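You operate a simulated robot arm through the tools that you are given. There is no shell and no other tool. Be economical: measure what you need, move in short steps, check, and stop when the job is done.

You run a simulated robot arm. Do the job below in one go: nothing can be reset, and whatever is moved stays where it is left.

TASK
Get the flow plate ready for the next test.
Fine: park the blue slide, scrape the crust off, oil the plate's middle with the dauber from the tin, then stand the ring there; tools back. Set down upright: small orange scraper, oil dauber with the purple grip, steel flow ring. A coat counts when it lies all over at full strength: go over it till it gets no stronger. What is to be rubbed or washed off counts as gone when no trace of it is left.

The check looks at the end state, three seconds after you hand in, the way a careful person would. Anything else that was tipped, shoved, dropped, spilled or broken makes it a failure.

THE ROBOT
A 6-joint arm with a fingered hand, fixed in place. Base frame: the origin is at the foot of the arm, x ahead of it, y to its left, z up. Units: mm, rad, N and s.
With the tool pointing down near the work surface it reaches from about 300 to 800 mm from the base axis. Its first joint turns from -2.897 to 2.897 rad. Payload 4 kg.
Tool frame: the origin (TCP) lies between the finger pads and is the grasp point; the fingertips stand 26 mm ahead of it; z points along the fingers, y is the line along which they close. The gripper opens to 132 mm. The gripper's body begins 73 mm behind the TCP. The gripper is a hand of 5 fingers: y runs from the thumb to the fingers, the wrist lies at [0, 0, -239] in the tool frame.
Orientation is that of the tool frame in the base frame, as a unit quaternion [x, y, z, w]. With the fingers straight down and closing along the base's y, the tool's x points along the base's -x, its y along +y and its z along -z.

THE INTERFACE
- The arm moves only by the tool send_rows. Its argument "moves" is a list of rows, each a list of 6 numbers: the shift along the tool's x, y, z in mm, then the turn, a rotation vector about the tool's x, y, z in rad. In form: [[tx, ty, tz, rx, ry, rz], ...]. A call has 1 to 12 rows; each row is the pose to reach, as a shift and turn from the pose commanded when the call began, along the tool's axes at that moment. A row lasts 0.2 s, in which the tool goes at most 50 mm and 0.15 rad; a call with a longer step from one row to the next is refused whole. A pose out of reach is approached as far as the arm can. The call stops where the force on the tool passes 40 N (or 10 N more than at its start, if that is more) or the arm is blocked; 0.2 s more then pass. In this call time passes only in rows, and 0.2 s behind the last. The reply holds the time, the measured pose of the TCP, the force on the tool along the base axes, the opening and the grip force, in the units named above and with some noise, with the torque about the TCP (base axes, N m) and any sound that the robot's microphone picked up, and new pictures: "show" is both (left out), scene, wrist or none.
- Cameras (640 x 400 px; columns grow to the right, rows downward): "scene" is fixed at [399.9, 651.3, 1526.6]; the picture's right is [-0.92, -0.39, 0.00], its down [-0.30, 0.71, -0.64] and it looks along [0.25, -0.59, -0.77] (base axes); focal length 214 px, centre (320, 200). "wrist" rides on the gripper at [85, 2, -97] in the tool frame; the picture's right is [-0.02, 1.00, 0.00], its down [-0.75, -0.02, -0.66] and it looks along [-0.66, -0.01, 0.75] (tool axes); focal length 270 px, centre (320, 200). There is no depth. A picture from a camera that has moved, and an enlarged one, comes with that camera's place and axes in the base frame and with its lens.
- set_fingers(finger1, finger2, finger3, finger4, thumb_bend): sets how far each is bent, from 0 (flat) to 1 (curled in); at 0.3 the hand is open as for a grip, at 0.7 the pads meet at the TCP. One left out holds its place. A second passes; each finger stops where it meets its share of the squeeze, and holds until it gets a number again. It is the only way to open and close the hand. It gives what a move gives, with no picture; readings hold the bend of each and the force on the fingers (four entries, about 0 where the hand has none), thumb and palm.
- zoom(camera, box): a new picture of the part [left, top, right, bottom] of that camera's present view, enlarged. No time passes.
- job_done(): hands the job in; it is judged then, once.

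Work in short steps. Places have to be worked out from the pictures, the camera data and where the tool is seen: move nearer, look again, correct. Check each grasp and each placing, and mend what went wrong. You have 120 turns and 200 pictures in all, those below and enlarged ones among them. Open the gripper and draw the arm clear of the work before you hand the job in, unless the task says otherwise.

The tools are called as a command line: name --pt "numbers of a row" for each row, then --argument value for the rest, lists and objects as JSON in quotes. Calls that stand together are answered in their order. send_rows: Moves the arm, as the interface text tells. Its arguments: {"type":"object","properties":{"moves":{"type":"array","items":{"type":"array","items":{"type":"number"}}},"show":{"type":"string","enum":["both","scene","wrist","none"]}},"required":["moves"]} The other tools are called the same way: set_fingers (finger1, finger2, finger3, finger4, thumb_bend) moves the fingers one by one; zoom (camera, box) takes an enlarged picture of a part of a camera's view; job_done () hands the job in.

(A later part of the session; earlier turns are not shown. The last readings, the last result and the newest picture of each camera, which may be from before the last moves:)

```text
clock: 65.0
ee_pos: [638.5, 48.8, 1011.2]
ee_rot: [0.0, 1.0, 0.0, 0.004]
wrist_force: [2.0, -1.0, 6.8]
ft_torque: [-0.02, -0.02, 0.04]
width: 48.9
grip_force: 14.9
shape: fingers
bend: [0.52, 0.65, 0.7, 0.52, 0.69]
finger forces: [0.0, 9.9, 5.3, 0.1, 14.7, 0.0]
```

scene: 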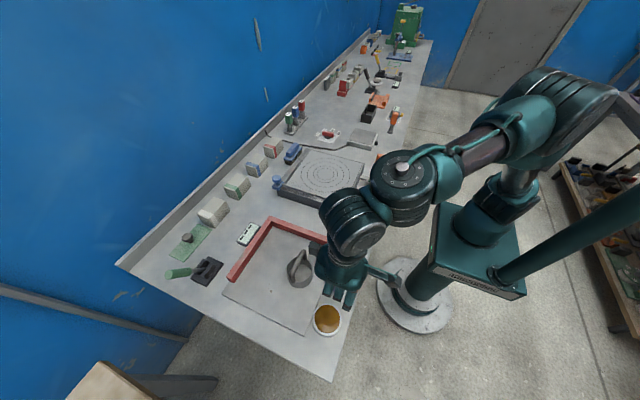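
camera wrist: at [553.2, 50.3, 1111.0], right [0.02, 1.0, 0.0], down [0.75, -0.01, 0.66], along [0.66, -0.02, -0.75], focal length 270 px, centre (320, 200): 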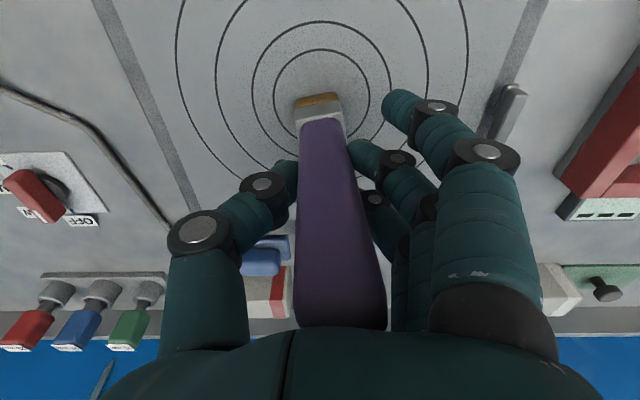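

Contact with 7 N. A first rubbing stroke ±y through the centre, then look at the mark.

send_rows --pt "0 10 0 0 0 0" --pt "0 20 0 0 0 0" --pt "0 30 0 0 0 0" --pt "0 18 0 0 0 0" --pt "0 6 0 0 0 0" --pt "0 -6 0 0 0 0" --pt "0 -18 0 0 0 0" --pt "0 -30 0 0 0 0" --pt "12 -30 0 0 0 0" --pt "25 -30 0 0 0 0" --show "none"

zoom --camera "scene" --box '[290, 130, 370, 200]'

zoom --camera "wrist" --box '[180, 0, 460, 200]'

```text
clock: 67.2
ee_pos: [613.5, 19.3, 1011.0]
ee_rot: [0.0, 1.0, -0.002, 0.005]
wrist_force: [2.8, -2.6, 15.9]
ft_torque: [0.09, -0.28, -0.07]
width: 49.1
grip_force: 22.9
shape: fingers
bend: [0.52, 0.65, 0.72, 0.52, 0.69]
finger forces: [0.1, 9.5, 19.2, 0.0, 15.9, 0.0]
```

```text
5.71 times, centred on (330, 165) of scene
camera zoom: at [399.9, 651.3, 1526.6], right [-0.92, -0.39, 0.0], down [-0.3, 0.71, -0.64], along [0.25, -0.59, -0.77], focal length 1226 px, centre (263, 400)
```

zoom: 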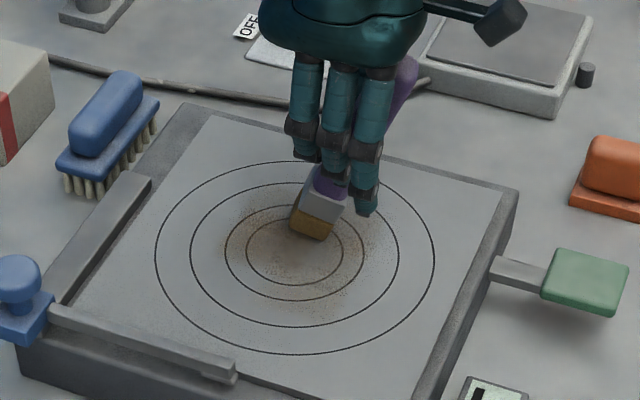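

```text
2.00 times, centred on (320, 100) of wrist
camera zoom: at [527.6, 20.6, 1106.2], right [0.02, 1.0, 0.0], down [0.75, -0.01, 0.66], along [0.66, -0.02, -0.75], focal length 541 px, centre (320, 400)
```

zoom: 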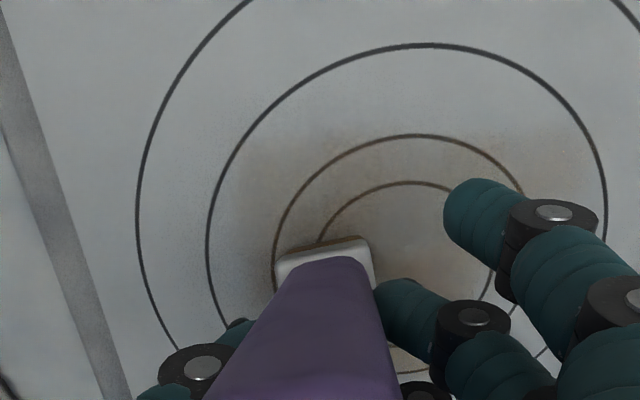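

Oil goes on, but moving along x tilted the dauber about the finger axis. I drag back +x to right it, then I'll only stroke along y (the closing axis) and change lanes lifted.

send_rows --pt "-6 0 0 0 0 0" --pt "-12 0 0 0 0 0" --pt "-18 0 0 0 0 0" --pt "-22 0 0 0 0 0" --show "wrist"

zoom --camera "scene" --box '[290, 110, 390, 200]'

```text
clock: 68.2
ee_pos: [635.2, 20.5, 1008.4]
ee_rot: [0.0, 1.0, -0.001, 0.003]
wrist_force: [-1.2, 0.3, 4.1]
ft_torque: [0.15, 0.21, -0.02]
width: 48.6
grip_force: 14.2
shape: fingers
bend: [0.52, 0.66, 0.71, 0.52, 0.69]
finger forces: [0.1, 12.9, 1.9, 0.1, 12.5, 0.0]
camera wrist: at [550.1, 21.4, 1104.6], right [0.02, 1.0, 0.0], down [0.75, -0.01, 0.66], along [0.66, -0.01, -0.75], focal length 270 px, centre (320, 200)
```

wrist: 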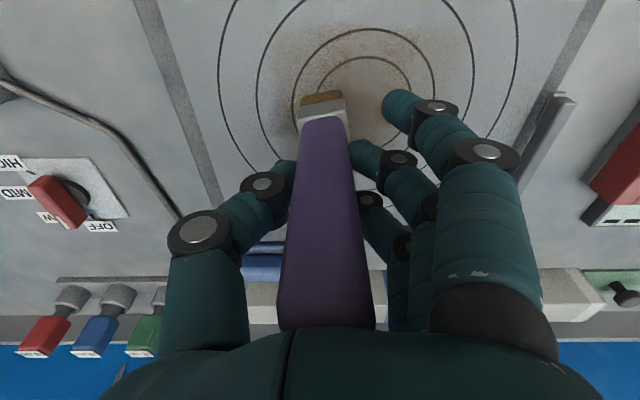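

```text
4.44 times, centred on (340, 155) of scene
camera zoom: at [399.9, 651.3, 1526.6], right [-0.92, -0.39, 0.0], down [-0.3, 0.71, -0.64], along [0.25, -0.59, -0.77], focal length 953 px, centre (231, 400)
```

zoom: 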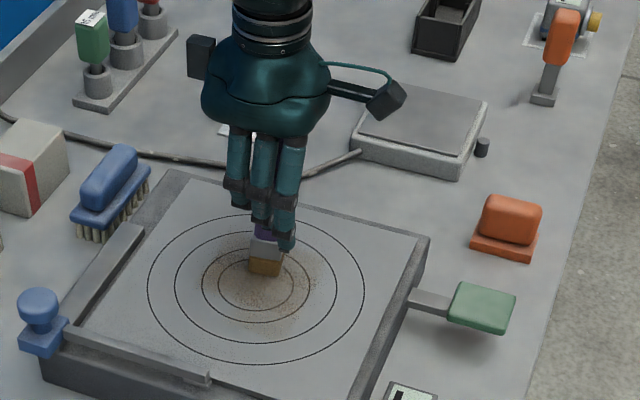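

Righted. Now y-strokes: lane x≈635 forward, then lane x≈655 back.

send_rows --pt "0 18 0.5 0 0 0" --pt "0 36 0.5 0 0 0" --pt "0 54 0.5 0 0 0" --pt "0 70 0.5 0 0 0" --pt "0 70 -6 0 0 0" --pt "-20 70 -6 0 0 0" --pt "-20 70 0.5 0 0 0" --pt "-20 54 0.5 0 0 0" --pt "-20 36 0.5 0 0 0" --pt "-20 18 0.5 0 0 0" --pt "-20 0 0.5 0 0 0" --pt "-20 -14 0.5 0 0 0" --show "none"

send_rows --pt "0 0 -6 0 0 0" --pt "-18 5 -6 0 0 0" --pt "-18 5 0 0 0 0" --pt "-18 20 0 0 0 0" --pt "-18 36 0 0 0 0" --pt "-18 52 0 0 0 0" --pt "-18 68 0 0 0 0" --pt "-18 80 0 0 0 0" --pt "-18 80 -6 0 0 0" --show "wrist"

zoom --camera "scene" --box '[290, 130, 370, 200]'

```text
clock: 70.8
ee_pos: [655.6, 4.7, 1010.0]
ee_rot: [-0.001, 1.0, -0.001, 0.004]
wrist_force: [-0.1, 1.0, 2.6]
ft_torque: [0.17, 0.1, -0.03]
width: 48.3
grip_force: 13.5
shape: fingers
bend: [0.52, 0.64, 0.71, 0.52, 0.69]
finger forces: [0.0, 11.9, 2.7, 0.0, 11.5, 0.1]
```

```text
clock: 72.8
ee_pos: [674.9, 86.2, 1015.0]
ee_rot: [0.001, 1.0, -0.002, 0.002]
wrist_force: [-0.7, 0.5, -1.3]
ft_torque: [0.01, 0.0, 0.01]
width: 47.5
grip_force: 12.6
shape: fingers
bend: [0.52, 0.63, 0.71, 0.52, 0.7]
finger forces: [0.1, 10.9, 3.1, 0.0, 11.6, 0.0]
camera wrist: at [589.3, 87.4, 1110.3], right [0.02, 1.0, 0.0], down [0.75, -0.01, 0.66], along [0.66, -0.02, -0.75], focal length 270 px, centre (320, 200)
```

wrist: 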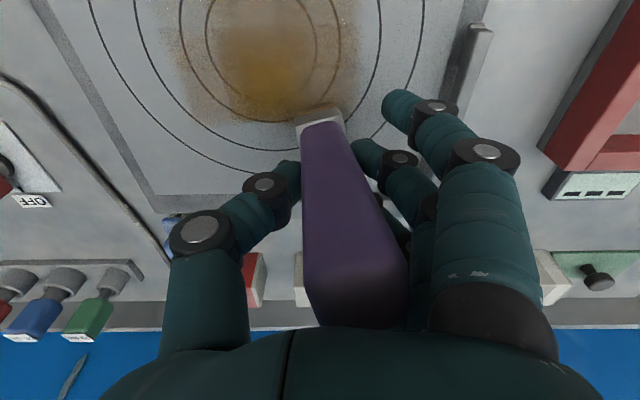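

```text
5.71 times, centred on (330, 165) of scene
camera zoom: at [399.9, 651.3, 1526.6], right [-0.92, -0.39, 0.0], down [-0.3, 0.71, -0.64], along [0.25, -0.59, -0.77], focal length 1226 px, centre (263, 400)
```

zoom: 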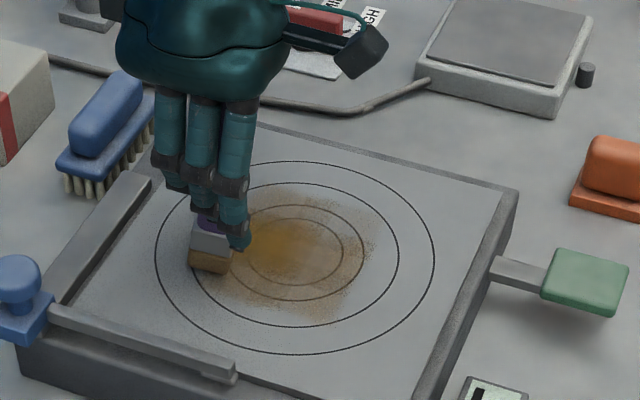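

The oil patch builds around the middle. I continue with back-and-forth y-strokes toward the near side.

send_rows --pt "16 6 0 0 0 0" --pt "16 6 6.5 0 0 0" --pt "16 -16 6.5 0 0 0" --pt "16 -38 6.5 0 0 0" --pt "16 -60 6.5 0 0 0" --pt "16 -82 6.5 0 0 0" --pt "16 -82 0 0 0 0" --pt "32 -82 0 0 0 0" --pt "32 -82 6.5 0 0 0" --pt "32 -60 6.5 0 0 0" --pt "32 -38 6.5 0 0 0" --pt "32 -16 6.5 0 0 0" --show "none"

send_rows --pt "0 22 0 0 0 0" --pt "0 22 -6.5 0 0 0" --pt "16 22 -6.5 0 0 0" --pt "16 22 0.5 0 0 0" --pt "16 0 0.5 0 0 0" --pt "16 -22 0.5 0 0 0" --pt "16 -44 0.5 0 0 0" --pt "16 -66 0.5 0 0 0" --pt "16 -66 -6.5 0 0 0" --pt "32 -66 -6.5 0 0 0" --pt "32 -66 0.5 0 0 0" --show "none"

send_rows --pt "0 22 0 0 0 0" --pt "0 44 0 0 0 0" --pt "0 66 0 0 0 0" --pt "0 88 0 0 0 0" --pt "0 88 -6.5 0 0 0" --pt "12 88 -6.5 0 0 0" --pt "12 88 0.5 0 0 0" --pt "12 66 0.5 0 0 0" --pt "12 44 0.5 0 0 0" --pt "12 22 0.5 0 0 0" --pt "12 0 0.5 0 0 0" --pt "12 0 -8 0 0 0" --show "wrist"

zoom --camera "scene" --box '[290, 130, 370, 200]'

```text
clock: 75.4
ee_pos: [641.7, 68.2, 1010.6]
ee_rot: [0.001, 1.0, -0.001, 0.003]
wrist_force: [0.1, -6.2, 18.0]
ft_torque: [-0.52, 0.25, 0.07]
width: 47.6
grip_force: 20.1
shape: fingers
bend: [0.52, 0.64, 0.71, 0.52, 0.71]
finger forces: [0.4, 14.4, 1.8, 0.1, 23.2, 0.0]
```

```text
clock: 77.8
ee_pos: [610.3, 3.0, 1009.7]
ee_rot: [0.001, 1.0, -0.002, 0.005]
wrist_force: [2.1, -1.8, 13.8]
ft_torque: [0.06, 0.04, 0.0]
width: 47.3
grip_force: 15.8
shape: fingers
bend: [0.52, 0.64, 0.71, 0.52, 0.69]
finger forces: [0.0, 11.6, 4.5, 0.0, 15.5, 0.0]
```

```text
clock: 80.4
ee_pos: [595.5, 2.8, 1015.9]
ee_rot: [0.0, 1.0, -0.002, 0.003]
wrist_force: [0.2, 1.1, -0.2]
ft_torque: [-0.04, -0.02, 0.01]
width: 47.1
grip_force: 11.5
shape: fingers
bend: [0.52, 0.64, 0.71, 0.52, 0.69]
finger forces: [0.0, 10.2, 1.3, 0.0, 10.6, 0.0]
camera wrist: at [511.7, 4.5, 1111.0], right [0.02, 1.0, 0.0], down [0.75, -0.01, 0.66], along [0.66, -0.02, -0.75], focal length 270 px, centre (320, 200)
```

wrist: 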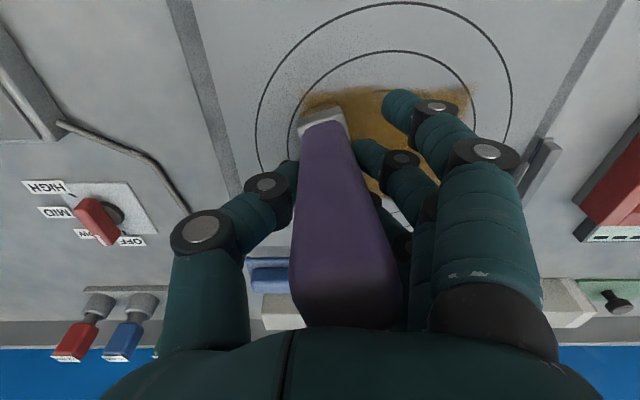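

```text
5.71 times, centred on (330, 165) of scene
camera zoom: at [399.9, 651.3, 1526.6], right [-0.92, -0.39, 0.0], down [-0.3, 0.71, -0.64], along [0.25, -0.59, -0.77], focal length 1226 px, centre (263, 400)
```

zoom: 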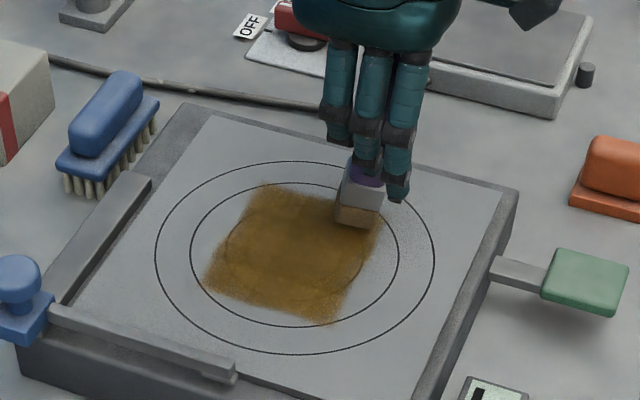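

The patch is a square of about ±52 mm around the centre, already mostly covered. The grip is loosening, so I tighten it and check the felt and patch.

set_fingers --finger2 0.8 --finger3 0.8 --thumb_bend 0.8

send_rows --pt "0 -20 -15 0 0 0" --pt "0 -50 -30 0 0 0" --pt "0 -80 -35 0 0 0" --show "wrist"

zoom --camera "scene" --box '[305, 120, 375, 190]'

```text
clock: 81.4
ee_pos: [596.0, 4.6, 1016.5]
ee_rot: [0.0, 1.0, -0.001, 0.004]
wrist_force: [-0.1, 0.4, -1.4]
ft_torque: [0.02, 0.0, -0.04]
width: 45.3
grip_force: 16.0
shape: fingers
bend: [0.52, 0.61, 0.78, 0.52, 0.71]
finger forces: [1.2, 9.8, 6.3, 0.1, 14.2, 0.1]
```

```text
clock: 82.2
ee_pos: [595.1, -78.2, 1052.9]
ee_rot: [0.0, 1.0, -0.001, 0.004]
wrist_force: [-0.1, 0.7, -1.8]
ft_torque: [-0.03, -0.04, -0.02]
width: 45.3
grip_force: 15.6
shape: fingers
bend: [0.52, 0.61, 0.78, 0.52, 0.71]
finger forces: [1.3, 9.8, 6.3, 0.1, 14.2, 0.0]
camera wrist: at [510.6, -75.9, 1148.1], right [0.02, 1.0, 0.0], down [0.75, -0.01, 0.66], along [0.66, -0.01, -0.75], focal length 270 px, centre (320, 200)
```

wrist: 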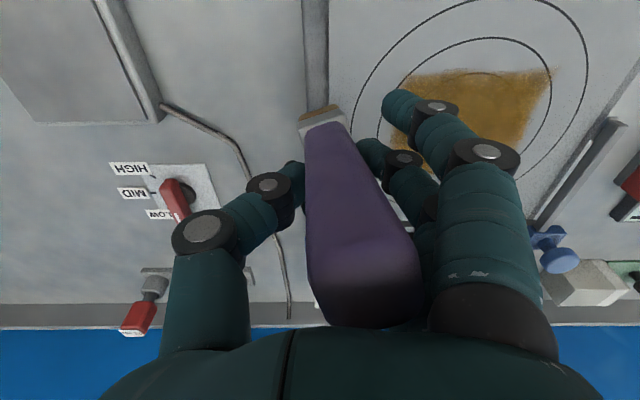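

```text
5.71 times, centred on (340, 155) of scene
camera zoom: at [399.9, 651.3, 1526.6], right [-0.92, -0.39, 0.0], down [-0.3, 0.71, -0.64], along [0.25, -0.59, -0.77], focal length 1226 px, centre (206, 457)
```

zoom: 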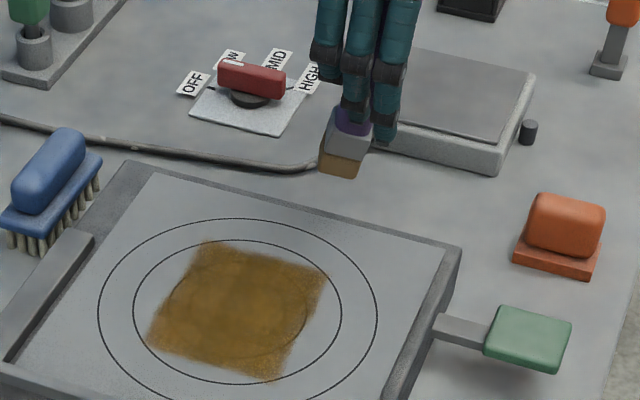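

Felt still has oil. I do another complete pass over the square, edge to edge.

send_rows --pt "0 40 10 0 0 0" --pt "2 75 30 0 0 0" --pt "2 75 40 0 0 0" --pt "2 75 43 0 0 0" --pt "2 75 45 0 0 0" --show "none"

```text
clock: 83.4
ee_pos: [595.9, -1.5, 1008.0]
ee_rot: [0.0, 1.0, -0.002, 0.005]
wrist_force: [2.2, -1.4, 18.2]
ft_torque: [0.04, 0.04, 0.01]
width: 44.7
grip_force: 22.6
shape: fingers
bend: [0.52, 0.62, 0.79, 0.52, 0.72]
finger forces: [2.4, 10.5, 11.3, 0.0, 21.4, 0.2]
```

Contact 18 N. Lanes x≈596 → 610 → 624 now.

send_rows --pt "0 22 0 0 0 0" --pt "0 44 0 0 0 0" --pt "0 66 0 0 0 0" --pt "0 88 0 0 0 0" --pt "0 98 0 0 0 0" --pt "-14 98 -6 0 0 0" --pt "-14 98 0 0 0 0" --pt "-14 76 0 0 0 0" --pt "-14 54 0 0 0 0" --pt "-14 32 0 0 0 0" --pt "-14 10 0 0 0 0" --pt "-14 0 0 0 0 0" --show "none"

send_rows --pt "-14 0 -6 0 0 0" --pt "-14 0 0 0 0 0" --pt "-14 22 0 0 0 0" --pt "-14 44 0 0 0 0" --pt "-14 66 0 0 0 0" --pt "-14 88 0 0 0 0" --pt "-14 98 0 0 0 0" --pt "-28 98 -6 0 0 0" --pt "-28 98 0 0 0 0" --pt "-28 76 0 0 0 0" --pt "-28 54 0 0 0 0" --pt "-28 32 0 0 0 0" --show "none"

zoom --camera "scene" --box '[290, 130, 370, 200]'

zoom --camera "wrist" --box '[160, 0, 480, 340]'

```text
clock: 86.0
ee_pos: [608.3, -2.5, 1006.2]
ee_rot: [-0.001, 1.0, -0.001, 0.003]
wrist_force: [0.5, 0.1, -0.7]
ft_torque: [0.01, -0.04, 0.0]
width: 43.9
grip_force: 12.1
shape: fingers
bend: [0.52, 0.61, 0.79, 0.52, 0.73]
finger forces: [0.1, 9.2, 0.1, 0.0, 15.4, 0.1]
```

```text
clock: 88.6
ee_pos: [635.6, 31.7, 1007.9]
ee_rot: [0.0, 1.0, -0.001, 0.003]
wrist_force: [-0.1, -0.5, -2.5]
ft_torque: [-0.05, 0.02, 0.02]
width: 44.0
grip_force: 12.9
shape: fingers
bend: [0.52, 0.6, 0.79, 0.52, 0.73]
finger forces: [0.4, 9.5, 0.0, 0.1, 16.1, 0.0]
```

```text
5.71 times, centred on (330, 165) of scene
camera zoom: at [399.9, 651.3, 1526.6], right [-0.92, -0.39, 0.0], down [-0.3, 0.71, -0.64], along [0.25, -0.59, -0.77], focal length 1226 px, centre (263, 400)
```

zoom: 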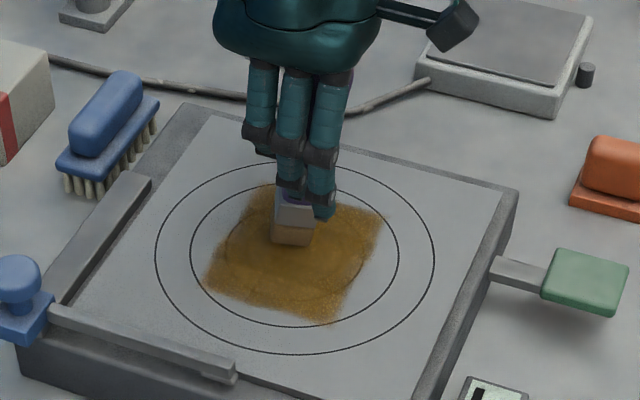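

```text
1.18 times, centred on (320, 170) of wrist
camera zoom: at [552.5, 32.5, 1103.2], right [0.02, 1.0, 0.0], down [0.75, -0.01, 0.66], along [0.66, -0.02, -0.75], focal length 318 px, centre (320, 235)
```

zoom: 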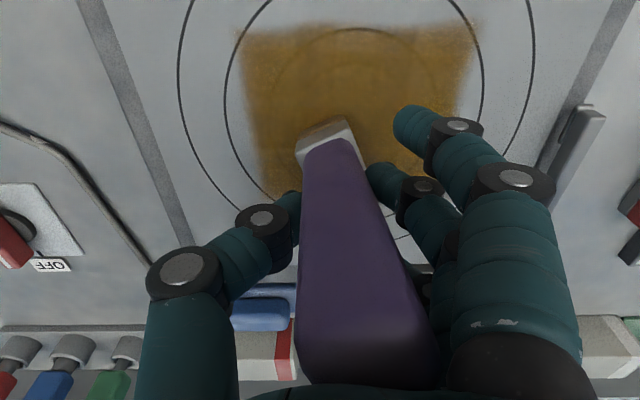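

The dauber has slipped up and twisted (~30°), and the felt looks drained. I'll take it back to its home spot, regrip it lower with the palm as a backstop, and re-dip. First I lift and correct the tilt and yaw.

send_rows --pt "0 0 -25 -0.05 0 0" --pt "0 0 -60 -0.1 0 0" --pt "10 30 -85 -0.1 0 0" --pt "30 70 -85 -0.1 0 0" --pt "50 112 -85 -0.1 0 0" --pt "70 154 -85 -0.1 0 0" --pt "90 196 -85 -0.1 0 0" --pt "110 238 -85 -0.1 0 0" --pt "130 280 -85 -0.1 0 0" --pt "155 318 -85 -0.1 0 0" --pt "180 340 -85 -0.1 0 0" --pt "205 345 -85 -0.1 0 0" --show "none"

send_rows --pt "0 3 0 0 0 0.14" --pt "0 6 0 0 0 0.28" --pt "0 9 0 0 0 0.42" --pt "0 9 0 0 0 0.5" --show "both"

zoom --camera "wrist" --box '[200, 30, 440, 340]'

```text
clock: 91.2
ee_pos: [431.2, 375.6, 1089.3]
ee_rot: [0.001, 0.999, 0.048, 0.004]
wrist_force: [0.1, -0.4, -1.6]
ft_torque: [-0.01, 0.0, -0.03]
width: 44.0
grip_force: 12.8
shape: fingers
bend: [0.52, 0.6, 0.79, 0.52, 0.73]
finger forces: [0.5, 9.4, 0.0, 0.1, 16.0, 0.0]
```

```text
clock: 92.2
ee_pos: [432.5, 384.9, 1089.1]
ee_rot: [0.247, 0.968, 0.048, -0.008]
wrist_force: [-0.1, -0.1, -0.5]
ft_torque: [-0.02, -0.01, -0.02]
width: 44.3
grip_force: 12.8
shape: fingers
bend: [0.52, 0.6, 0.79, 0.52, 0.73]
finger forces: [0.5, 9.3, 0.0, 0.1, 16.0, 0.1]
camera wrist: at [358.3, 416.7, 1189.0], right [0.5, 0.86, 0.09], down [0.65, -0.44, 0.62], along [0.58, -0.25, -0.78], focal length 270 px, centre (320, 200)
```

scene: 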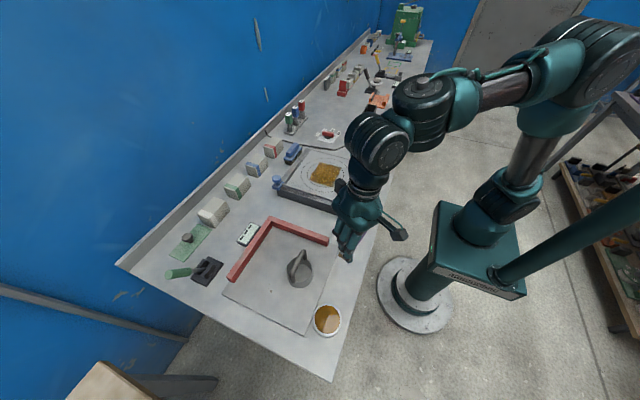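
wrist: 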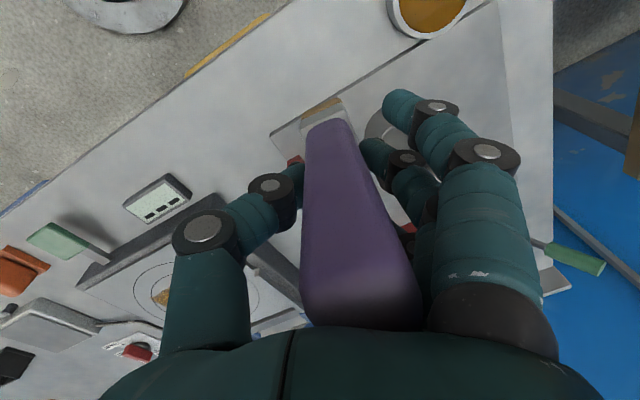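

```text
1.29 times, centred on (320, 185) of wrist
camera zoom: at [358.3, 416.7, 1189.0], right [0.5, 0.86, 0.09], down [0.65, -0.44, 0.62], along [0.58, -0.25, -0.78], focal length 349 px, centre (320, 219)
```

zoom: 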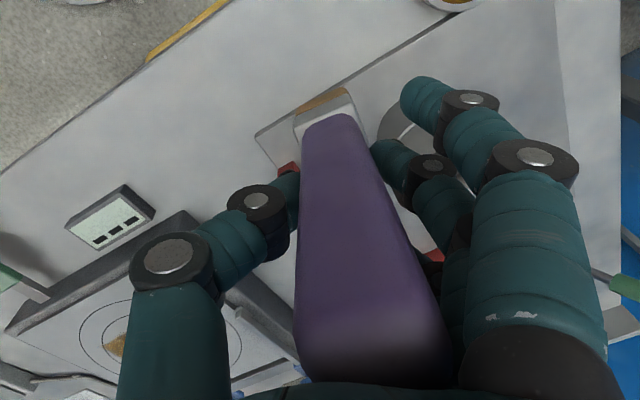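

The yaw is slightly over-corrected and the foot leans forward a bit. I adjust, and move to place the foot over its home.

send_rows --pt "0 0 20 0 0.04 -0.07" --pt "0 0 45 0 0.08 -0.14" --pt "0 0 70 0 0.08 -0.14" --show "wrist"

zoom --camera "scene" --box '[300, 190, 400, 290]'

zoom --camera "wrist" --box '[260, 60, 400, 160]'

```text
clock: 93.0
ee_pos: [431.4, 391.0, 1020.5]
ee_rot: [0.176, 0.982, 0.057, -0.043]
wrist_force: [0.1, -0.4, -1.3]
ft_torque: [-0.03, -0.02, 0.02]
width: 44.1
grip_force: 13.0
shape: fingers
bend: [0.52, 0.6, 0.79, 0.52, 0.73]
finger forces: [0.5, 9.3, 0.0, 0.0, 15.9, 0.0]
camera wrist: at [360.2, 409.0, 1124.3], right [0.37, 0.92, 0.1], down [0.74, -0.36, 0.57], along [0.56, -0.14, -0.82], focal length 270 px, centre (320, 200)
```

wrist: 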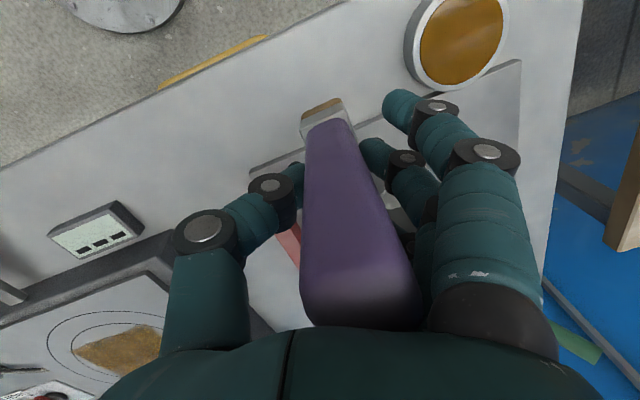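

```text
4.00 times, centred on (350, 240) of scene
camera zoom: at [399.9, 651.3, 1526.6], right [-0.92, -0.39, 0.0], down [-0.3, 0.71, -0.64], along [0.25, -0.59, -0.77], focal length 858 px, centre (200, 40)
```

zoom: 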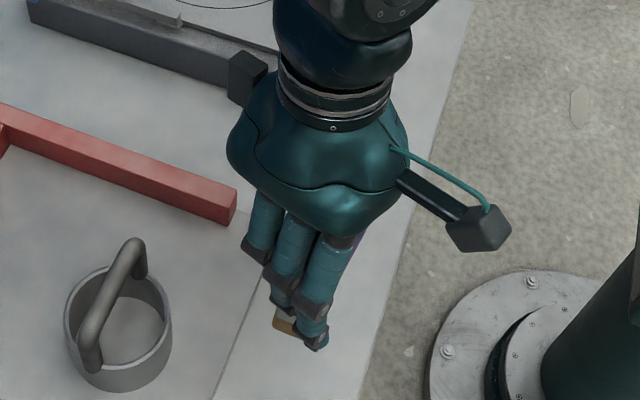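

```text
4.00 times, centred on (330, 110) of wrist
camera zoom: at [360.2, 409.0, 1124.3], right [0.37, 0.92, 0.1], down [0.74, -0.36, 0.57], along [0.56, -0.14, -0.82], focal length 1081 px, centre (280, 560)
```

zoom: 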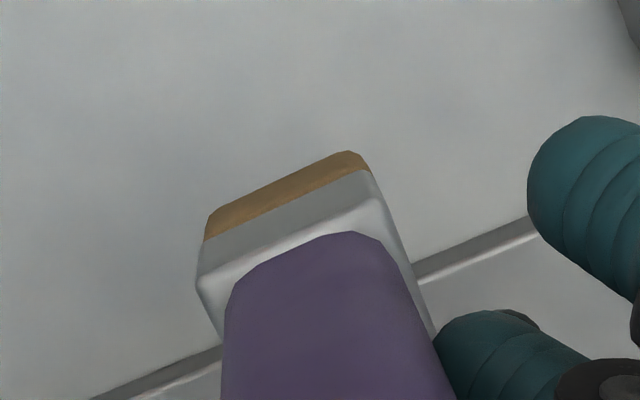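

Yaw now parallel to the sheet edge. The foot is about (433, 405), so I shift by (−8, −17) and lower to ~10 mm above the table.

send_rows --pt "-1 -12 15 0 0 0" --pt "-2.5 -22.5 38 0 0 0" --pt "-4.6 -24.4 57 0 0 0" --show "wrist"

zoom --camera "wrist" --box '[260, 60, 400, 160]'

zoom --camera "scene" --box '[310, 210, 390, 290]'

```text
clock: 93.8
ee_pos: [423.7, 375.5, 961.6]
ee_rot: [0.177, 0.982, 0.059, -0.043]
wrist_force: [-0.2, 0.1, -1.0]
ft_torque: [0.01, -0.01, -0.01]
width: 44.0
grip_force: 13.0
shape: fingers
bend: [0.52, 0.6, 0.79, 0.52, 0.73]
finger forces: [0.5, 9.2, 0.1, 0.1, 16.1, 0.0]
camera wrist: at [353.1, 391.3, 1065.4], right [0.37, 0.92, 0.1], down [0.74, -0.36, 0.57], along [0.56, -0.14, -0.82], focal length 270 px, centre (320, 200)
```

wrist: 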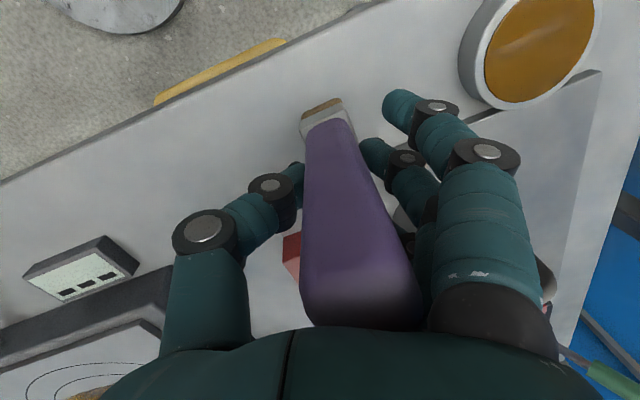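

```text
4.00 times, centred on (330, 110) of wrist
camera zoom: at [353.1, 391.3, 1065.4], right [0.37, 0.92, 0.1], down [0.74, -0.36, 0.57], along [0.56, -0.14, -0.82], focal length 1081 px, centre (280, 560)
```

zoom: 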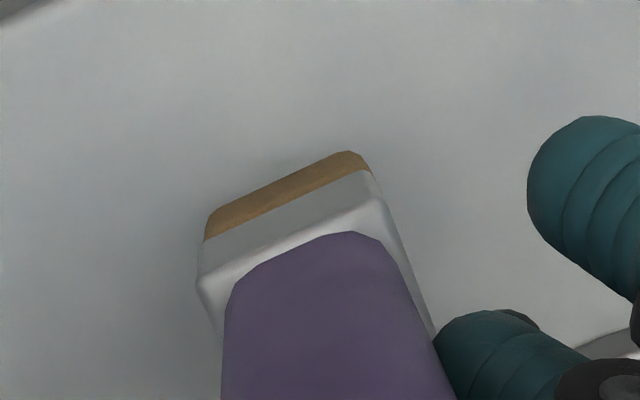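

```text
5.00 times, centred on (350, 250) of scene
camera zoom: at [399.9, 651.3, 1526.6], right [-0.92, -0.39, 0.0], down [-0.3, 0.71, -0.64], along [0.25, -0.59, -0.77], focal length 1072 px, centre (170, -50)
```

zoom: 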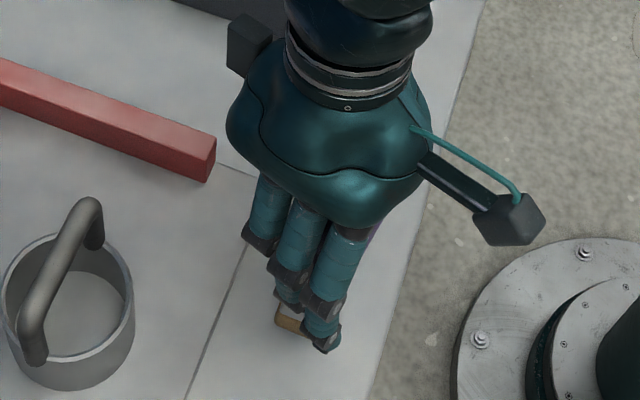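

Foot's near edge sits at about (413, 388), which is the home spot. I lower in small steps to contact.

send_rows --pt "-0.3 -0.3 3 0 0 0" --pt "-0.6 -0.6 6 0 0 0" --pt "-0.8 -0.8 8 0 0 0" --pt "-1 -1 10 0 0 0" --pt "-1.2 -1.2 11.5 0 0 0" --show "none"

```text
clock: 95.0
ee_pos: [425.2, 374.4, 948.0]
ee_rot: [0.177, 0.981, 0.057, -0.044]
wrist_force: [0.0, 0.1, -0.7]
ft_torque: [-0.05, -0.01, 0.0]
width: 44.1
grip_force: 12.7
shape: fingers
bend: [0.52, 0.6, 0.79, 0.52, 0.73]
finger forces: [0.5, 9.2, 0.0, 0.0, 15.9, 0.0]
```

send_rows --pt "-0.1 -0.1 1.5 0 0 0" --pt "-0.3 -0.3 3 0 0 0" --pt "-0.4 -0.4 4 0 0 0" --pt "-0.5 -0.5 5 0 0 0" --pt "-0.6 -0.6 6 0 0 0" --show "none"

zoom --camera "wrist" --box '[200, 60, 420, 220]'

```text
clock: 96.2
ee_pos: [424.3, 373.8, 943.2]
ee_rot: [0.176, 0.982, 0.06, -0.043]
wrist_force: [1.7, 1.4, 15.0]
ft_torque: [0.06, 0.21, 0.0]
width: 43.9
grip_force: 16.7
shape: fingers
bend: [0.52, 0.61, 0.79, 0.52, 0.74]
finger forces: [3.5, 11.7, 0.0, 0.1, 18.9, 0.0]
```

```text
2.50 times, centred on (310, 140) of wrist
camera zoom: at [352.8, 391.6, 1048.2], right [0.37, 0.92, 0.1], down [0.74, -0.36, 0.57], along [0.56, -0.14, -0.82], focal length 676 px, centre (345, 350)
```

zoom: 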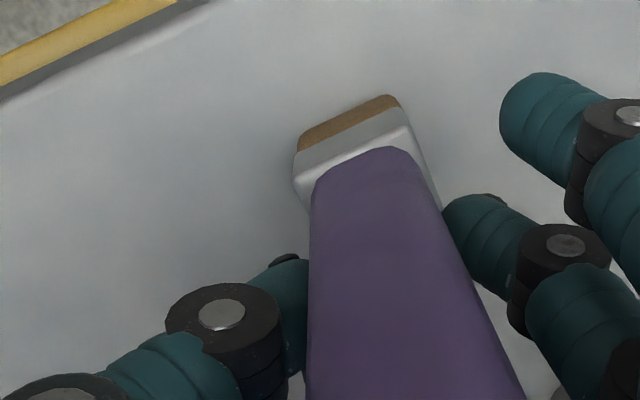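

It's down with 15 N. I relieve 1 mm and open the fingers gently.

send_rows --pt "0.1 0.1 -1 0 0 0" --show "none"

set_fingers --finger2 0.52 --finger3 0.52 --thumb_bend 0.52

zoom --camera "wrist" --box '[160, 40, 480, 340]'

```text
clock: 96.6
ee_pos: [424.1, 373.6, 944.0]
ee_rot: [0.178, 0.981, 0.057, -0.044]
wrist_force: [0.9, 1.8, 10.8]
ft_torque: [0.1, 0.11, -0.03]
width: 43.6
grip_force: 16.1
shape: fingers
bend: [0.52, 0.61, 0.79, 0.52, 0.74]
finger forces: [2.6, 11.4, 0.0, 0.0, 18.4, 0.0]
```

```text
clock: 97.6
ee_pos: [424.0, 374.9, 944.5]
ee_rot: [0.177, 0.982, 0.058, -0.043]
wrist_force: [0.0, 0.0, -1.0]
ft_torque: [-0.01, 0.01, 0.03]
width: 67.8
grip_force: 0.0
shape: fingers
bend: [0.52, 0.52, 0.52, 0.52, 0.52]
finger forces: [0.1, 0.0, 0.1, 0.0, 0.0, 0.0]
```

```text
1.33 times, centred on (320, 190) of wrist
camera zoom: at [352.9, 391.9, 1048.6], right [0.37, 0.92, 0.1], down [0.74, -0.36, 0.57], along [0.56, -0.14, -0.82], focal length 360 px, centre (320, 213)
```

zoom: 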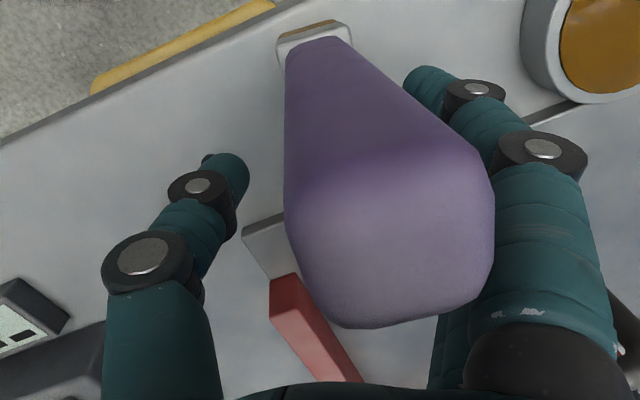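

It seems the dauber moved as I released. I look from the scene camera.

zoom --camera "scene" --box '[310, 220, 380, 290]'

zoom --camera "wrist" --box '[240, 0, 460, 160]'

```text
5.71 times, centred on (345, 255) of scene
camera zoom: at [399.9, 651.3, 1526.6], right [-0.92, -0.39, 0.0], down [-0.3, 0.71, -0.64], along [0.25, -0.59, -0.77], focal length 1226 px, centre (177, -114)
```

zoom: 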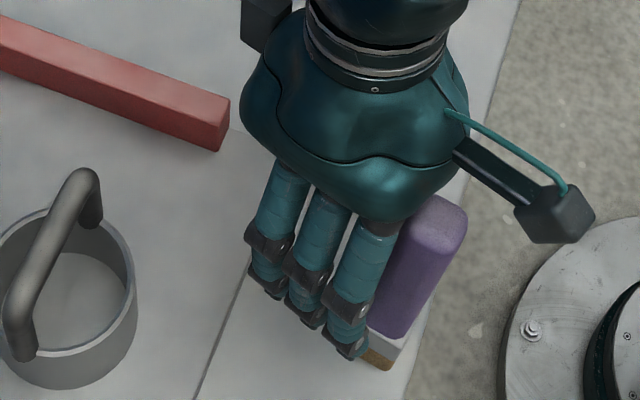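

```text
2.50 times, centred on (350, 80) of wrist
camera zoom: at [352.9, 391.9, 1048.6], right [0.37, 0.92, 0.1], down [0.74, -0.36, 0.57], along [0.56, -0.14, -0.82], focal length 676 px, centre (245, 500)
```

zoom: 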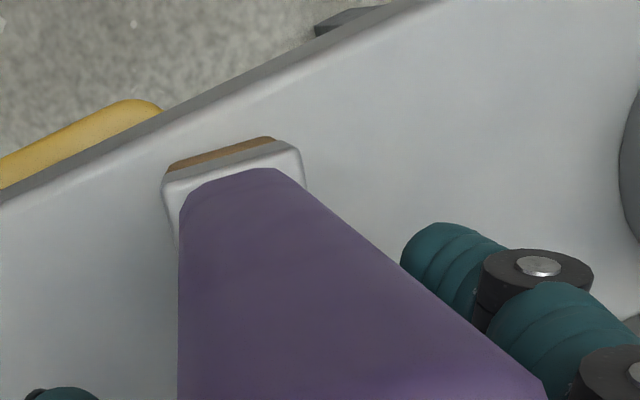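

The dauber is standing upright but shifted to about (393, 392), roughly 30 mm toward the table edge. Nothing touches it now; I rise straight up and square the hand.

send_rows --pt "2 2 -20 0 0 0" --pt "5 5 -50 0 0 0" --pt "9 9 -90 0 0 0" --pt "12 12 -125 0 0 0" --pt "12 12 -150 0 0 0" --show "wrist"

zoom --camera "scene" --box '[310, 220, 380, 290]'

```text
clock: 98.8
ee_pos: [428.1, 370.6, 1096.2]
ee_rot: [0.176, 0.982, 0.058, -0.043]
wrist_force: [-0.6, -0.1, -0.6]
ft_torque: [0.0, -0.02, 0.03]
width: 68.3
grip_force: 0.0
shape: fingers
bend: [0.52, 0.52, 0.52, 0.52, 0.52]
finger forces: [0.1, 0.0, 0.1, 0.0, 0.0, 0.0]
camera wrist: at [355.6, 386.8, 1200.6], right [0.37, 0.92, 0.1], down [0.74, -0.36, 0.57], along [0.56, -0.14, -0.82], focal length 270 px, centre (320, 200)
```

wrist: 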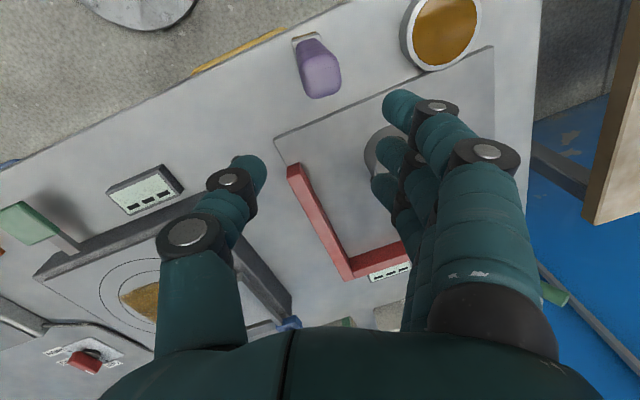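

```text
5.71 times, centred on (345, 255) of scene
camera zoom: at [399.9, 651.3, 1526.6], right [-0.92, -0.39, 0.0], down [-0.3, 0.71, -0.64], along [0.25, -0.59, -0.77], focal length 1226 px, centre (177, -114)
```

zoom: 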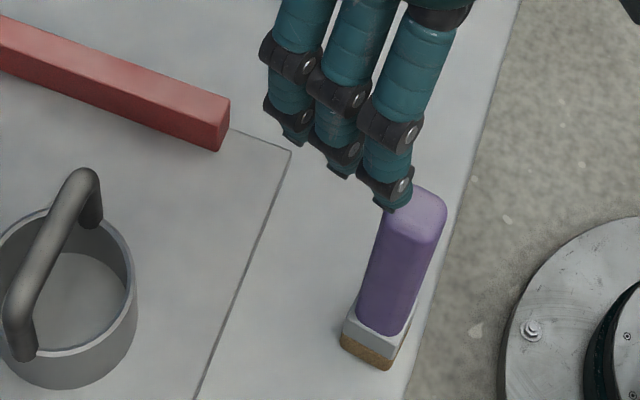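

It stands well. I level the hand, match the dauber's ~0.14 rad yaw, and centre over (394, 392).

send_rows --pt "13 3 1.6 0.032 -0.035 -0.075" --pt "26 6 3.2 0.065 -0.07 -0.15" --pt "38 8.4 4.8 0.097 -0.104 -0.22" --show "wrist"

zoom --camera "wrist" --box '[250, 50, 390, 190]'

```text
clock: 99.6
ee_pos: [394.3, 391.3, 1096.5]
ee_rot: [0.068, 0.998, 0.006, 0.005]
wrist_force: [0.8, -0.3, 0.1]
ft_torque: [0.01, 0.02, -0.01]
width: 68.1
grip_force: 0.1
shape: fingers
bend: [0.52, 0.52, 0.52, 0.52, 0.52]
finger forces: [0.0, 0.1, 0.0, 0.0, 0.1, 0.0]
camera wrist: at [310.3, 402.8, 1191.3], right [0.16, 0.99, 0.01], down [0.74, -0.12, 0.67], along [0.66, -0.09, -0.75], focal length 270 px, centre (320, 200)
```

wrist: 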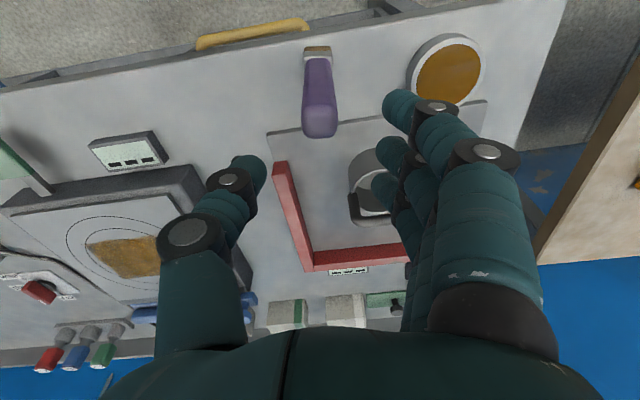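

```text
2.86 times, centred on (320, 120) of wrist
camera zoom: at [310.3, 402.8, 1191.3], right [0.16, 0.99, 0.01], down [0.74, -0.12, 0.67], along [0.66, -0.09, -0.75], focal length 772 px, centre (320, 429)
```

zoom: 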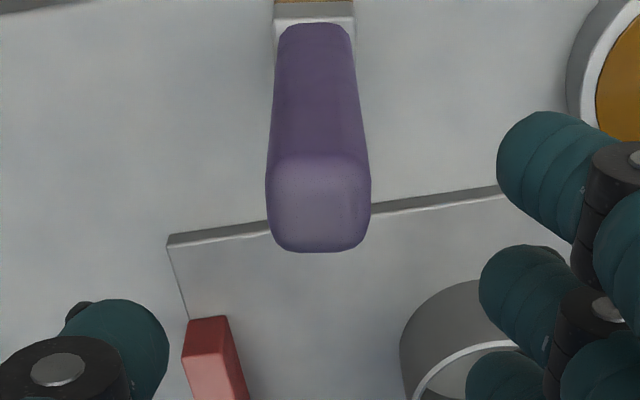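

Well aligned, centre (395, 392). I descend to TCP z≈944 so the palm sits just above the grip top.

send_rows --pt "-1 0 40 0 0 0" --pt "-1 0 80 0 0 0" --pt "-1 0 120 0 0 0" --pt "-1 0 145 0 0 0" --pt "-1 0 152 0 0 0" --show "none"

set_fingers --finger2 0.75 --finger3 0.75 --thumb_bend 0.75

zoom --camera "wrist" --box '[160, 60, 480, 340]'

```text
clock: 100.8
ee_pos: [397.4, 393.3, 944.2]
ee_rot: [0.068, 0.998, 0.007, 0.005]
wrist_force: [0.1, 0.0, -0.4]
ft_torque: [0.0, -0.02, -0.02]
width: 68.3
grip_force: 0.1
shape: fingers
bend: [0.52, 0.52, 0.52, 0.52, 0.52]
finger forces: [0.1, 0.1, 0.1, 0.0, 0.0, 0.1]
```

```text
clock: 101.8
ee_pos: [398.4, 392.7, 944.8]
ee_rot: [0.068, 0.998, 0.006, 0.005]
wrist_force: [-0.2, -1.1, -0.4]
ft_torque: [-0.01, -0.01, -0.02]
width: 52.2
grip_force: 16.7
shape: fingers
bend: [0.52, 0.65, 0.65, 0.52, 0.67]
finger forces: [0.1, 8.1, 7.1, 0.0, 16.3, 0.7]
```

```text
1.43 times, centred on (320, 200) of wrist
camera zoom: at [314.1, 404.3, 1039.7], right [0.16, 0.99, 0.01], down [0.74, -0.13, 0.67], along [0.66, -0.09, -0.75], focal length 386 px, centre (320, 200)
```

zoom: 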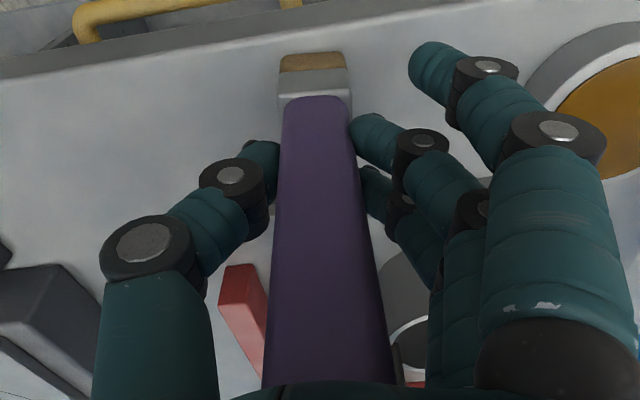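

Solid grip with the palm touching the top. I lift, square the yaw and go to the tin for a second dip.

send_rows --pt "0 0 -20 0 0 0" --pt "0 0 -55 0 0 -0.05" --pt "-3 40 -70 0 0 -0.1" --pt "-6 80 -70 0 0 -0.14" --pt "-9 115 -70 0 0 -0.14" --pt "-10 139 -70 0 0 -0.14" --show "wrist"

zoom --camera "wrist" --box '[250, 20, 410, 160]'

```text
clock: 103.2
ee_pos: [426.3, 528.6, 1015.4]
ee_rot: [-0.002, 1.0, 0.005, 0.005]
wrist_force: [0.0, 0.1, -0.7]
ft_torque: [-0.01, -0.02, -0.04]
width: 52.3
grip_force: 16.1
shape: fingers
bend: [0.52, 0.65, 0.65, 0.52, 0.67]
finger forces: [0.0, 8.1, 7.1, 0.0, 16.0, 0.7]
camera wrist: at [341.0, 528.0, 1110.5], right [0.02, 1.0, 0.01], down [0.75, -0.02, 0.67], along [0.67, 0.0, -0.75], focal length 270 px, centre (320, 200)
```

wrist: 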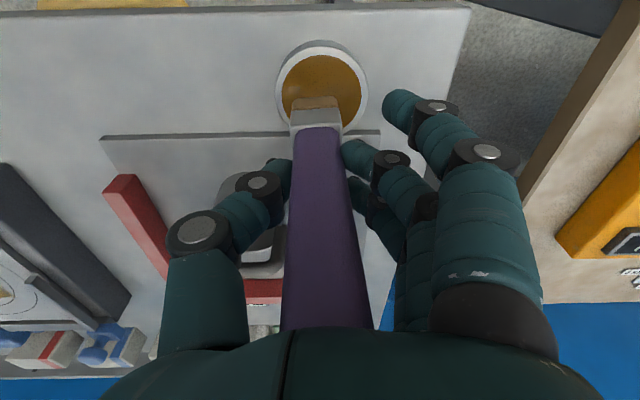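

```text
2.86 times, centred on (330, 90) of wrist
camera zoom: at [341.0, 528.0, 1110.5], right [0.02, 1.0, 0.01], down [0.75, -0.02, 0.67], along [0.67, 0.0, -0.75], focal length 772 px, centre (291, 514)
```

zoom: 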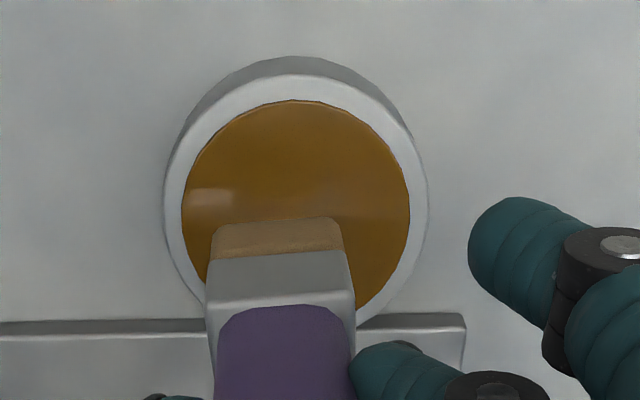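

Foot needs +5 mm y and −3 mm x. I lower into the oil carefully.

send_rows --pt "3 5 20 0 0 0" --pt "3 5 40 0 0 0" --pt "3 5 50 0 0 0" --pt "3 5 54 0 0 0" --pt "3 5 56 0 0 0" --pt "3 5 57.5 0 0 0" --show "wrist"

```text
clock: 104.6
ee_pos: [424.1, 535.5, 962.8]
ee_rot: [-0.001, 1.0, 0.01, 0.008]
wrist_force: [0.1, -1.1, 11.8]
ft_torque: [0.04, 0.28, 0.0]
width: 52.0
grip_force: 20.5
shape: fingers
bend: [0.52, 0.67, 0.67, 0.52, 0.68]
finger forces: [0.1, 9.0, 7.4, 0.0, 16.9, 8.3]
stopped in row 6: the force on the tool passed its limit at 43 N (the readings are from after the stop); the commanded pose is now the measured one
camera wrist: at [337.4, 534.2, 1058.2], right [0.02, 1.0, 0.02], down [0.74, -0.03, 0.67], along [0.67, 0.0, -0.74], focal length 270 px, centre (320, 200)
```

wrist: 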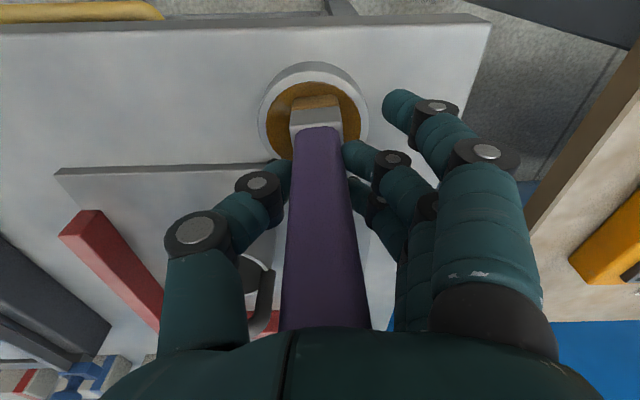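

Dipped, with the palm taking the push. I lift and return to the plate.

send_rows --pt "0 0 -20 0 0 0" --pt "0 0 -60 0 0 0" --pt "0 0 -105 0 0 0" --pt "0 -10 -125 0 0 0" --pt "-17 -50 -125 0 0 0" --pt "-35 -92 -125 0 0 0" --pt "-53 -134 -125 0 0 0" --pt "-71 -176 -125 0 0 0" --pt "-89 -218 -125 0 0 0" --pt "-107 -260 -125 0 0 0" --pt "-125 -302 -125 0 0 0" --pt "-143 -344 -125 0 0 0" --show "none"

send_rows --pt "-10 -45 5 0 0 0" --pt "-20 -90 15 0 0 0" --pt "-28 -130 30 0 0 0" --pt "-28 -150 50 0 0 0" --show "wrist"

zoom --camera "scene" --box '[290, 120, 370, 200]'

```text
clock: 107.2
ee_pos: [566.7, 189.1, 1084.2]
ee_rot: [-0.001, 1.0, 0.009, 0.007]
wrist_force: [-0.6, -0.2, -1.1]
ft_torque: [0.02, 0.01, -0.05]
width: 52.2
grip_force: 16.3
shape: fingers
bend: [0.52, 0.67, 0.67, 0.52, 0.68]
finger forces: [0.1, 8.0, 6.8, 0.1, 14.9, 3.3]
```

```text
clock: 108.2
ee_pos: [595.6, 39.0, 1032.6]
ee_rot: [-0.002, 1.0, 0.01, 0.008]
wrist_force: [0.5, 0.5, -2.0]
ft_torque: [0.03, -0.03, 0.0]
width: 51.8
grip_force: 16.0
shape: fingers
bend: [0.52, 0.67, 0.67, 0.52, 0.68]
finger forces: [0.0, 7.9, 6.5, 0.1, 14.5, 2.9]
camera wrist: at [509.6, 38.3, 1127.3], right [0.02, 1.0, 0.02], down [0.74, -0.02, 0.67], along [0.67, 0.0, -0.74], focal length 270 px, centre (320, 200)
```

wrist: 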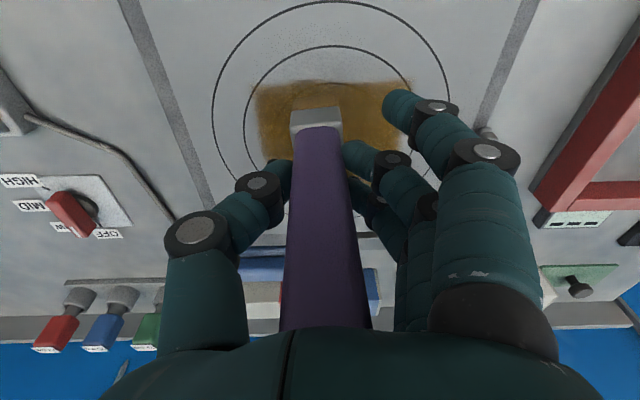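

```text
5.00 times, centred on (330, 160) of scene
camera zoom: at [399.9, 651.3, 1526.6], right [-0.92, -0.39, 0.0], down [-0.3, 0.71, -0.64], along [0.25, -0.59, -0.77], focal length 1072 px, centre (270, 400)
```

zoom: 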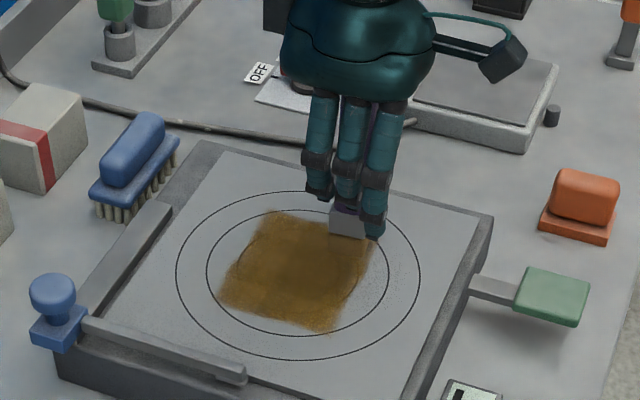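

Now above the patch's near side. I go to the corner (596, 2) and lower to contact.

send_rows --pt "0 -20 15 0 0 0" --pt "0 -36 25 0 0 0" --pt "0 -36 28 0 0 0" --pt "0 -36 30 0 0 0" --pt "0 -36 31.5 0 0 0" --pt "0 -36 33 0 0 0" --show "none"

```text
clock: 109.6
ee_pos: [596.6, 4.2, 999.4]
ee_rot: [-0.002, 1.0, 0.009, 0.009]
wrist_force: [0.1, -2.1, 20.1]
ft_torque: [0.08, 0.29, 0.02]
width: 51.7
grip_force: 22.1
shape: fingers
bend: [0.52, 0.67, 0.67, 0.52, 0.68]
finger forces: [0.0, 8.9, 6.3, 0.0, 16.8, 11.7]
```

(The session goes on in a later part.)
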